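You operate a simulated robot arm through the tools that you are given. There is no shell and no other tool. Be economical: measure what you need, move in short steps, check, and stop when the job is done.

The job below is to be done with a simulated robot arm. You get a single attempt, and the scene is never put back.

TASK
Pull the card box lid open.

The check looks at the end state, three seconds after you hand in, the way a careful person would. Anything else that was tipped, shoved, dropped, spilled or broken makes it a failure. A push-on lid holds only when it is set on centred and level and pressed home; a screw cap is set on level and turned clockwise until tight.

THE ROBOT
A 6-joint arm with a two-finger parallel gripper, fixed in place. Base frame: the origin is at the foot of the arm, x ahead of it, y to its left, z up; the work surface is at about z = 804. Units: mm, degrees, N and s.
With the tool pointing down near the work surface it reaches from about 260 to 680 mm from the base axis. Its first joint turns from -66.0 to 66.0 degrees. Payload 2.9 kg.
The tool frame sits at the grasp point between the pads (the TCP): z along the fingers, y along the line on which they close. The tips reach 30 mm beyond it. Largest opening 110 mm; finger width 20, thickness 10; the body of the gripper, 48 by 112 mm, starts 55 mm behind the TCP.
Orientation is that of the tool frame in the base frame, as a unit quaternion [w, x, y, z]. With the fingers straight down and closing along the base's y, the tool's x points along the base's -x, its y along +y and its z along -z.

THE INTERFACE
- The arm moves only by the tool servo_tool. Its argument "commands" is a list of rows, each a list of 7 numbers: the shift along the tool's x, y, z in mm, then the turn, a rotation vector about the tool's x, y, z in degrees, then the opening in per cent of the stroke, from 0 (shut) to 100 (fully open). In form: [[tx, ty, tz, rx, ry, rz, fingers], ...]. A call has 1 to 8 rows; each row is the pose to reach, as a shift and turn from the pose commanded when the call began, along the tool's axes at that moment. A row lasts 0.2 s, in which the tool goes at most 50 mm and 8.6 degrees; a call with a longer step from one row to the next is refused whole, and so is a gripper value outside its range. A pose out of reach is approached as far as the arm can. The call stops where the force on the tool passes 40 N (or 10 N more than at its start, if that is more) or the arm is blocked; 0.2 s more then pass. Each finger travels about 108 mm/s and halts on what it meets, pressing with about 42 N; the grip force reading is that of the motor and also rises with nothing between the fingers. The clock runs only during rows and for 0.2 s after the last one: add rows that repeat a pose to give the fingers time. It gives the time, the measured TCP pose, the force on the tool (base axes), the opening and the grip force at its end, in the units of the frame above (readings bear some noise).
- Cameras (640 x 400 px; columns grow to the right, rows downward): "scene" is fixed at [48.5, 411.5, 1401.8]; the picture's right is [-0.95, -0.30, 0.00], its down [-0.13, 0.41, -0.91] and it looks along [0.27, -0.86, -0.42] (base axes); focal length 361 px, centre (320, 200). "wrist" rides on the gripper at [-36, 0, -57] in the tool frame; the picture's right is [0.00, -1.00, 0.00], its down [0.97, 0.00, -0.24] and it looks along [0.24, 0.00, 0.97] (tool axes); focal length 218 px, centre (320, 200). There is no depth. A picture from a camera that has moved, and an enlarged one, comes with that camera's place and axes in the base frame and with its lens.
- snapshot(camera): a new picture of that camera. It takes no simulated time.
- close_up(camera, box): a new picture of the part [left, top, right, bottom] of that camera's present view, enlarged. It takes no simulated time.
- sign_off(): hands the job in; it is judged then, once.

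Work in short steps. Places have to be worked out from the pictures, the camera data and where the tool is seen: move nearer, look again, correct. Check each grasp and each placing, and mend what went wrong. You have 90 turns and 46 pictures in all, those below and enlarged ones among them. Open the gripper and draw the arm clear of the work before you hand the job in, unless the task says otherwise; then end with one line.

The tools are called after "Call:" as name(argument=value, ...) on one line, values as JSON. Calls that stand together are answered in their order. servo_tool: Moves the arm, as the interface text tells. Its arguments: {"type":"object","properties":{"commands":{"type":"array","items":{"type":"array","items":{"type":"number"}}}},"required":["commands"]} The other tools are called the same way: snapshot (camera) takes a picture; close_up (camera, box) takes an enlarged picture of a part of a camera's view; sign_off () hands the job in.

At the start:

```text
time_s: 0.0
tcp_pos: [330.7, -306.2, 1031.4]
orientation: [0.0, 0.0, 1.0, 0.0]
ft_force: [0.2, -0.2, 0.9]
finger_gap: 110.1
grip_force: 0.0
```

scene: 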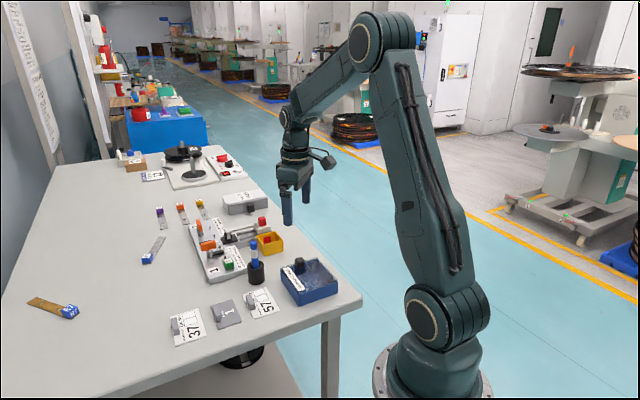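
wrist: 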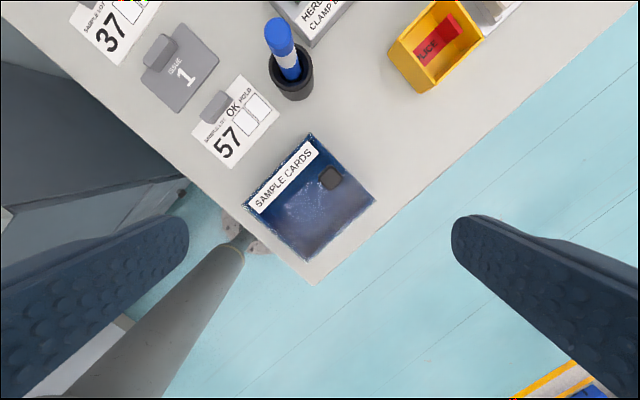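

The blue SAMPLE CARDS box is at the table corner with a small dark knob on its lid. I'll enlarge it in both views first.

Call:
close_up(camera="scene", box=[240, 220, 360, 320])

Call:
close_up(camera="wrist", box=[220, 120, 400, 280])

```text
4.00 times, centred on (300, 270) of scene
camera zoom: at [48.5, 411.5, 1401.8], right [-0.95, -0.3, 0.0], down [-0.13, 0.41, -0.91], along [0.27, -0.86, -0.42], focal length 1444 px, centre (400, -80)
```

zoom: 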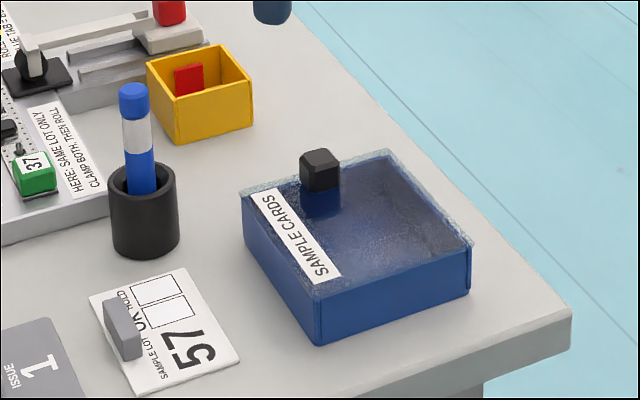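

```text
2.50 times, centred on (310, 200) of wrist
camera zoom: at [366.0, -308.0, 1089.6], right [0.0, -1.0, 0.0], down [-0.97, 0.0, 0.24], along [-0.24, 0.0, -0.97], focal length 546 px, centre (345, 200)
```

zoom: 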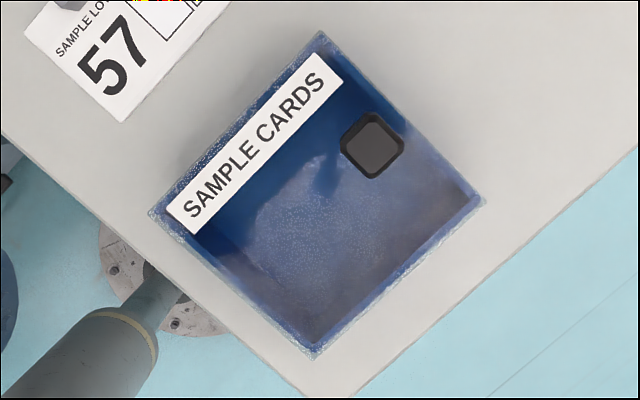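

The box is about 105 mm square, turned 45°, with its lid at z≈845. The knob is near (333,-320), top at ≈863, by the (+x,-y) edge. I'll turn the tool 45° to line up with the box, back the camera off a bit and look again.

Call:
servo_tool(commands=[[0, -2, 0, 0, 0, 8, 100], [0, -5, 0, 0, 0, 16, 80], [0, -8, 0, 0, 0, 24, 60], [0, -10, 0, 0, 0, 32, 50], [-2, -13, 10, 0, 0, 40, 45], [-2, -13, 20, 0, 0, 45, 40], [-2, -13, 40, 0, 0, 45, 40]])

Call:
snapshot(camera="wrist")

Call:
close_up(camera="scene", box=[270, 240, 370, 310])

```text
time_s: 1.6
tcp_pos: [330.2, -319.4, 993.2]
orientation: [0.0, 0.384, 0.924, 0.0]
ft_force: [0.9, -0.2, -0.9]
finger_gap: 43.9
grip_force: 0.0
```

```text
41 pictures are left
camera wrist: at [356.6, -346.0, 1051.0], right [-0.71, -0.71, 0.0], down [-0.69, 0.69, 0.24], along [-0.17, 0.17, -0.97], focal length 218 px, centre (320, 200)
```

wrist: 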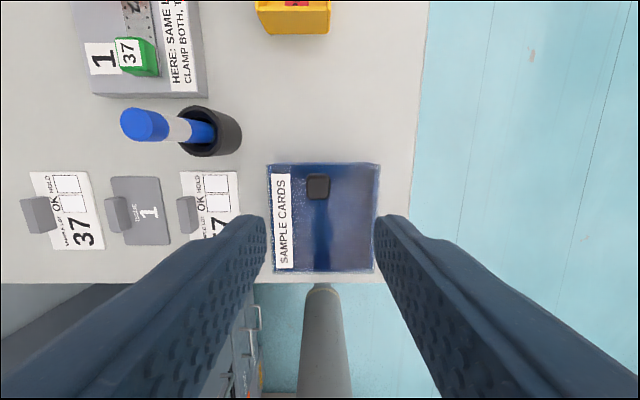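

```text
5.71 times, centred on (320, 275) of scene
camera zoom: at [48.5, 411.4, 1401.8], right [-0.95, -0.3, 0.0], down [-0.13, 0.41, -0.91], along [0.27, -0.86, -0.42], focal length 2063 px, centre (320, -229)
```

zoom: 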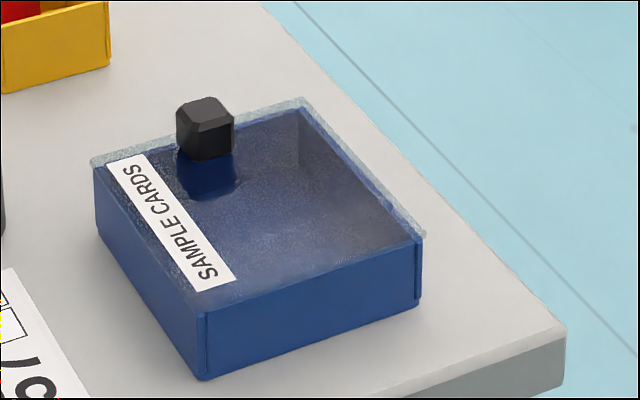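

Knob worked out at (333.3,-320.2), top ≈863, lid ≈843, consistent in both cameras. I'll centre and descend to TCP 890, then look.

Call:
servo_tool(commands=[[-2.7, 1.6, 30, 0, 0, 0, 40], [-2.7, 1.6, 60, 0, 0, 0, 40], [-2.7, 1.6, 85, 0, 0, 0, 40], [-2.7, 1.6, 103, 0, 0, 0, 40], [-2.7, 1.6, 103, 0, 0, 0, 40]])

Call:
snapshot(camera="wrist")

Call:
close_up(camera="scene", box=[270, 230, 370, 310])

```text
time_s: 2.8
tcp_pos: [333.3, -323.3, 888.3]
orientation: [-0.001, 0.382, 0.924, 0.0]
ft_force: [0.1, -0.5, -0.6]
finger_gap: 44.3
grip_force: 0.0
```

```text
39 pictures are left
camera wrist: at [359.1, -348.9, 946.4], right [-0.71, -0.71, 0.0], down [-0.69, 0.69, 0.24], along [-0.17, 0.17, -0.97], focal length 218 px, centre (320, 200)
```

wrist: 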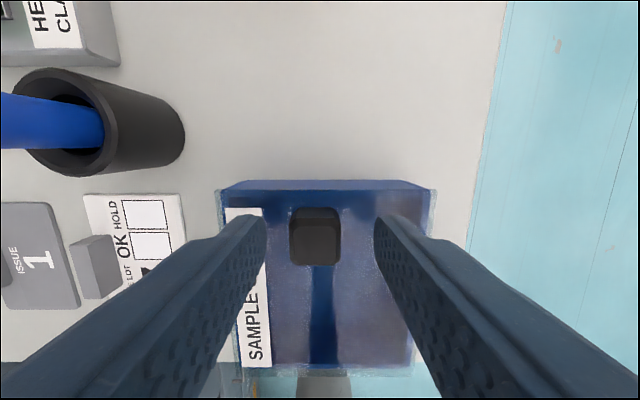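

```text
5.00 times, centred on (320, 270) of scene
camera zoom: at [48.5, 411.4, 1401.8], right [-0.95, -0.3, 0.0], down [-0.13, 0.41, -0.91], along [0.27, -0.86, -0.42], focal length 1805 px, centre (320, -150)
```

zoom: 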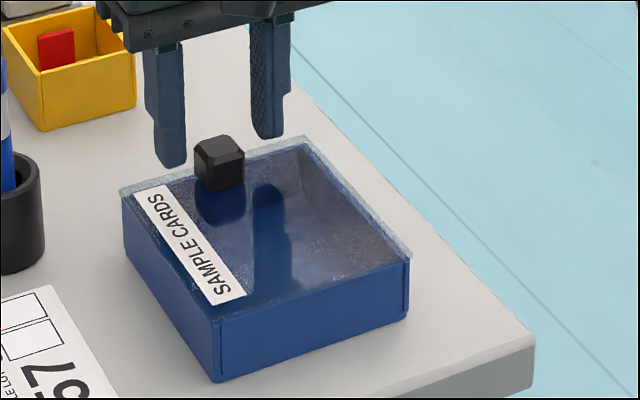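

The knob is about 2 mm off along tool y. I'll correct, go down 12 mm so the tips sit just above the lid, and close.

Call:
servo_tool(commands=[[1.5, 2, 0, 0, 0, 0, 40], [1.5, 2, 12, 0, 0, 0, 40], [1.5, 2, 12, 0, 0, 0, 20], [1.5, 2, 12, 0, 0, 0, 10], [1.5, 2, 12, 0, 0, 0, 10]])

Call:
close_up(camera="scene", box=[270, 230, 370, 310])

```text
time_s: 4.0
tcp_pos: [332.8, -318.4, 875.5]
orientation: [0.0, 0.383, 0.924, 0.0]
ft_force: [3.2, 3.4, 1.5]
finger_gap: 21.7
grip_force: 44.8
```

```text
5.00 times, centred on (320, 270) of scene
camera zoom: at [48.6, 411.5, 1401.8], right [-0.95, -0.3, 0.0], down [-0.13, 0.41, -0.91], along [0.27, -0.86, -0.42], focal length 1805 px, centre (320, -150)
```

zoom: 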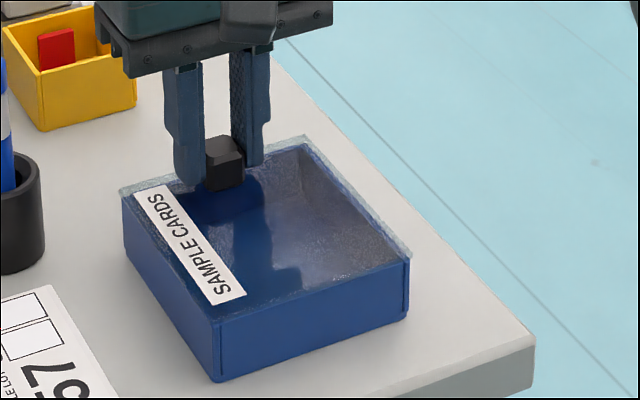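

The knob is gripped (21.7 mm). I'll test with a small lift of 4 mm and read the force, to tell hinged from sliding.

Call:
servo_tool(commands=[[0, 0, -2, 0, 0, 0, 10], [0, 0, -4, 0, 0, 0, 10], [0, 0, -4, 0, 0, 0, 10]])

Call:
close_up(camera="scene", box=[270, 230, 370, 310])

```text
time_s: 4.8
tcp_pos: [331.9, -317.8, 876.9]
orientation: [-0.002, 0.384, 0.923, 0.0]
ft_force: [3.0, -7.5, -37.7]
finger_gap: 21.7
grip_force: 44.8
```

```text
5.00 times, centred on (320, 270) of scene
camera zoom: at [49.0, 410.9, 1402.0], right [-0.95, -0.3, 0.0], down [-0.13, 0.41, -0.91], along [0.27, -0.86, -0.43], focal length 1805 px, centre (320, -150)
```

zoom: 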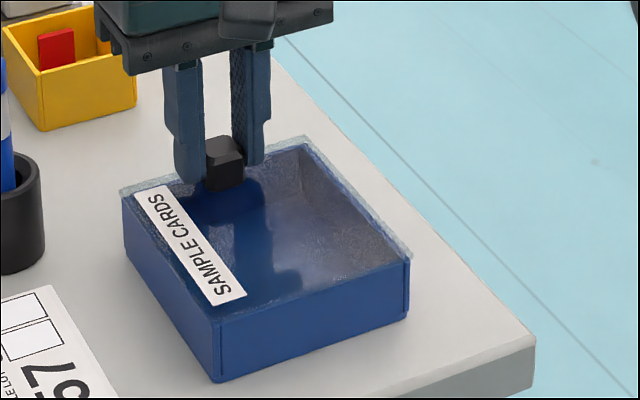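

Lifting only builds force (38 N), so the lid does not rise. I'll relieve that and try a small pull along tool -x, outward over the knob's edge.

Call:
servo_tool(commands=[[0, 0, 4, 0, 0, 0, 10], [-2, 0, 4, 0, 0, 0, 10], [-5, 0, 4, 0, 0, 0, 10], [-5, 0, 4, 0, 0, 0, 10]])

Call:
close_up(camera="scene", box=[270, 230, 370, 310])

```text
time_s: 5.8
tcp_pos: [338.8, -323.5, 877.5]
orientation: [0.0, 0.384, 0.923, -0.002]
ft_force: [-13.3, -11.3, 17.9]
finger_gap: 21.6
grip_force: 45.1
```

```text
5.00 times, centred on (320, 270) of scene
camera zoom: at [48.1, 411.3, 1401.8], right [-0.95, -0.3, 0.0], down [-0.13, 0.41, -0.91], along [0.27, -0.86, -0.42], focal length 1805 px, centre (320, -150)
```

zoom: 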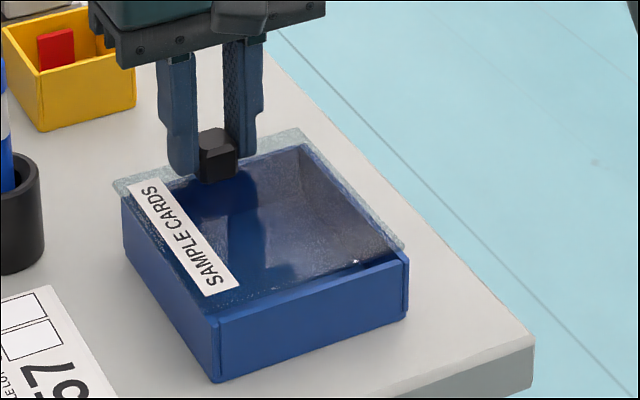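

It is a sliding lid: it moved about 7 mm outward with the knob. I'll keep pulling along tool -x, backing off 2 mm of downward press and 1.5 mm of side load.

Call:
servo_tool(commands=[[0, -1.5, -1.5, 0, 0, 0, 10], [-5, -1.5, -1.5, 0, 0, 0, 10], [-10, -1.5, -1.5, 0, 0, 0, 10], [-15, -1.5, -1.5, 0, 0, 0, 10], [-20, -1.5, -1.5, 0, 0, 0, 10], [-20, -1.5, -1.5, 0, 0, 0, 10]])

Call:
close_up(camera="scene", box=[250, 220, 370, 310])

```text
time_s: 7.2
tcp_pos: [352.2, -337.1, 877.2]
orientation: [0.0, 0.382, 0.924, 0.0]
ft_force: [-6.5, -7.2, 1.9]
finger_gap: 21.7
grip_force: 45.1
```

```text
4.44 times, centred on (310, 265) of scene
camera zoom: at [48.4, 411.3, 1401.8], right [-0.95, -0.3, 0.0], down [-0.13, 0.41, -0.91], along [0.27, -0.86, -0.42], focal length 1605 px, centre (364, -89)
```

zoom: 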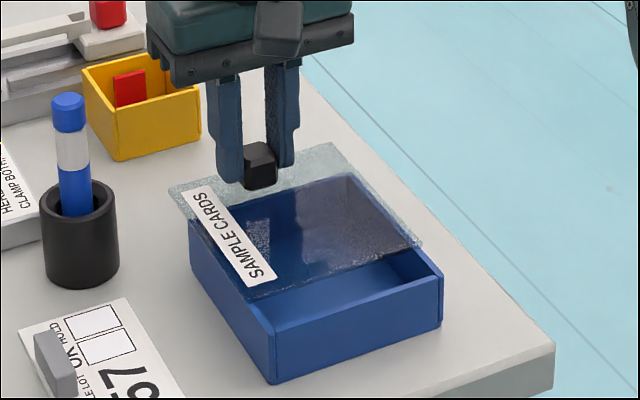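

The lid is sliding cleanly and the box has not moved. I'll pull another 25 mm with a little less side load.

Call:
servo_tool(commands=[[-5, -1, 0, 0, 0, 0, 10], [-10, -1, 0, 0, 0, 0, 10], [-15, -1, 0, 0, 0, 0, 10], [-20, -1, 0, 0, 0, 0, 10], [-25, -1, 0, 0, 0, 0, 10], [-25, -1, 0, 0, 0, 0, 10]])

Call:
close_up(camera="scene", box=[250, 220, 370, 310])

Call:
snapshot(camera="wrist")

```text
time_s: 8.6
tcp_pos: [369.0, -355.6, 878.0]
orientation: [0.0, 0.382, 0.924, 0.001]
ft_force: [0.3, 1.9, 3.1]
finger_gap: 21.7
grip_force: 45.0
```

```text
4.44 times, centred on (310, 265) of scene
camera zoom: at [48.5, 411.5, 1401.8], right [-0.95, -0.3, 0.0], down [-0.13, 0.41, -0.91], along [0.27, -0.86, -0.42], focal length 1605 px, centre (364, -89)
```

zoom: 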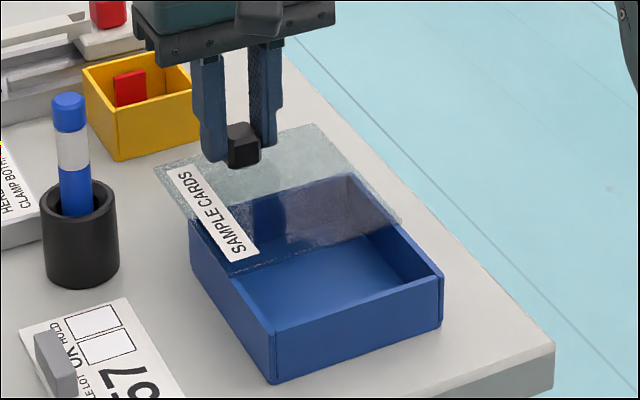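

```text
32 pictures are left
camera wrist: at [395.1, -382.0, 936.0], right [-0.71, -0.71, 0.0], down [-0.69, 0.68, 0.24], along [-0.17, 0.17, -0.97], focal length 218 px, centre (320, 200)
```

wrist: 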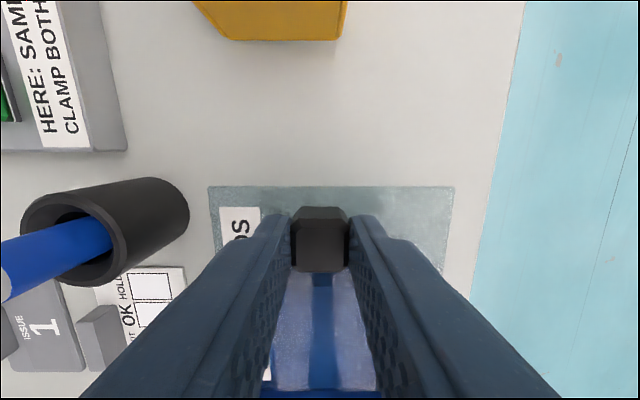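

It's about half open, with low forces. I'll pull another 25 mm; the yellow bin is still about 70 mm from the lid's leading edge.

Call:
servo_tool(commands=[[-5, 0, 0, 0, 0, 0, 10], [-10, 0, 0, 0, 0, 0, 10], [-15, 0, 0, 0, 0, 0, 10], [-20, 0, 0, 0, 0, 0, 10], [-25, 0, 0, 0, 0, 0, 10], [-25, 0, 0, 0, 0, 0, 10]])

Call:
close_up(camera="scene", box=[250, 220, 370, 310])

```text
time_s: 10.0
tcp_pos: [387.1, -372.7, 877.7]
orientation: [0.001, 0.382, 0.924, 0.0]
ft_force: [6.1, 7.0, 6.7]
finger_gap: 21.3
grip_force: 45.3
```

```text
4.44 times, centred on (310, 265) of scene
camera zoom: at [48.6, 411.7, 1401.7], right [-0.95, -0.3, 0.0], down [-0.13, 0.41, -0.91], along [0.27, -0.86, -0.42], focal length 1605 px, centre (364, -89)
```

zoom: 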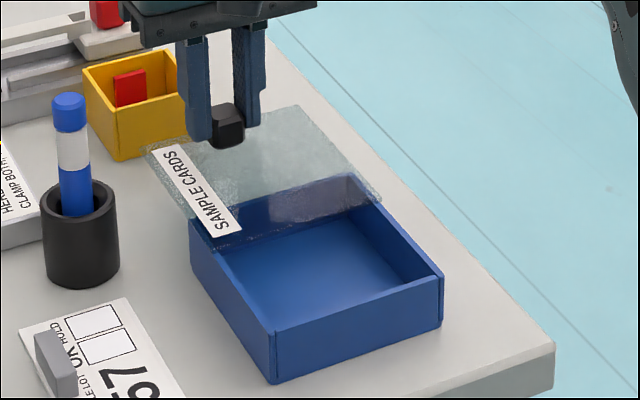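

It's about 76 mm open, roughly 70%. I'll try another 8 mm gently, feeling for an end stop.

Call:
servo_tool(commands=[[-2, 1, 0, 0, 0, 0, 10], [-4, 1, 0, 0, 0, 0, 10], [-6, 1, 0, 0, 0, 0, 10], [-8, 1, 0, 0, 0, 0, 10], [-8, 1, 0, 0, 0, 0, 10]])

Call:
close_up(camera="scene", box=[250, 220, 370, 310])

```text
time_s: 11.2
tcp_pos: [393.4, -380.0, 876.9]
orientation: [0.001, 0.383, 0.924, 0.0]
ft_force: [6.9, 6.6, 7.0]
finger_gap: 21.4
grip_force: 45.2
```

```text
4.44 times, centred on (310, 265) of scene
camera zoom: at [48.6, 411.7, 1401.7], right [-0.95, -0.3, 0.0], down [-0.13, 0.41, -0.91], along [0.27, -0.86, -0.42], focal length 1605 px, centre (364, -89)
```

zoom: 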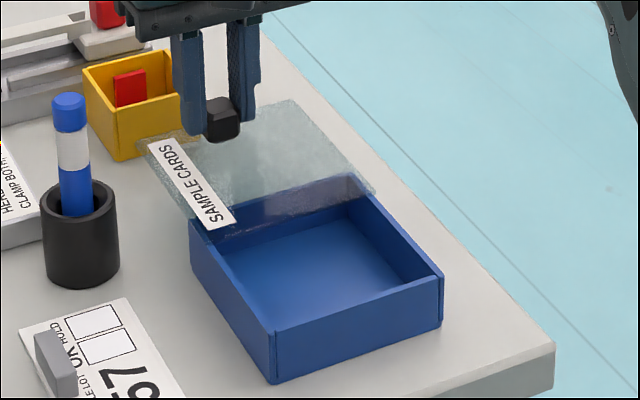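

It's about 85 mm open (~80%), still seated in the box with no stop felt, so I'll leave it there. Now I'll open the fingers and rise straight up.

Call:
servo_tool(commands=[[0, 0, -0.5, 0, 0, 0, 20], [0, 0, -0.5, 0, 0, 0, 36], [0, 0, -0.5, 0, 0, 0, 40], [0, 0, -20, 0, 0, 0, 40], [0, 0, -60, 0, 0, 0, 40], [0, 0, -100, 0, 0, 0, 40], [0, 0, -130, 0, 0, 0, 40]])

Call:
snapshot(camera="scene")

Call:
close_up(camera="scene", box=[250, 220, 370, 310])

Call:
snapshot(camera="wrist")

```text
time_s: 12.8
tcp_pos: [392.5, -379.9, 1004.6]
orientation: [0.0, 0.382, 0.924, 0.0]
ft_force: [-0.2, 0.3, -0.6]
finger_gap: 43.9
grip_force: 0.1
```

```text
29 pictures are left
```

scene: 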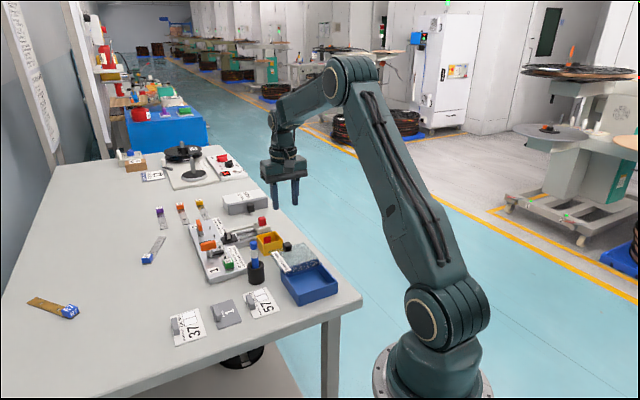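

```text
4.44 times, centred on (310, 265) of scene
camera zoom: at [48.5, 411.5, 1401.8], right [-0.95, -0.3, 0.0], down [-0.13, 0.41, -0.91], along [0.27, -0.86, -0.42], focal length 1605 px, centre (364, -89)
```

zoom: 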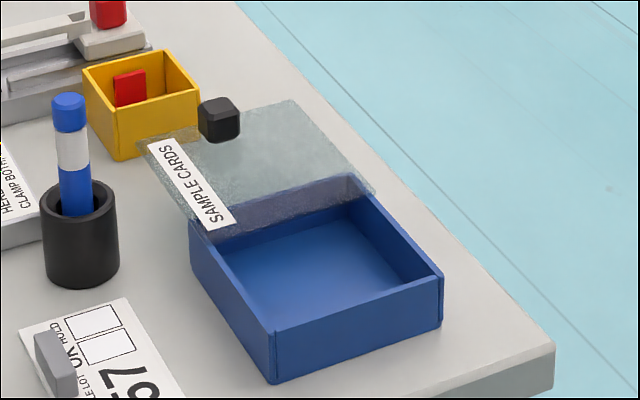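

```text
27 pictures are left
camera wrist: at [418.2, -406.4, 1063.5], right [-0.71, -0.71, 0.0], down [-0.69, 0.69, 0.24], along [-0.17, 0.17, -0.97], focal length 218 px, centre (320, 200)
```

wrist: 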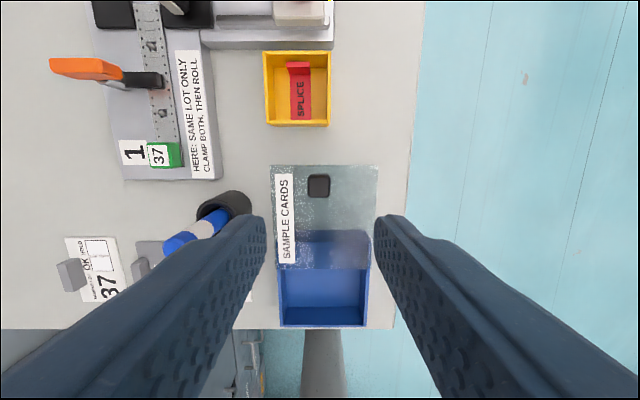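

The lid is now about 75–80% open, still resting level in the box. The box and its neighbours haven't moved, and the gripper is open and clear, so I'm handing in.

Call:
sign_off()

```text
The job is handed in.
```

The card box lid slides rather than lifts; I pulled it about 86 mm outward by its knob, leaving it roughly 75–80% open, with nothing else disturbed.
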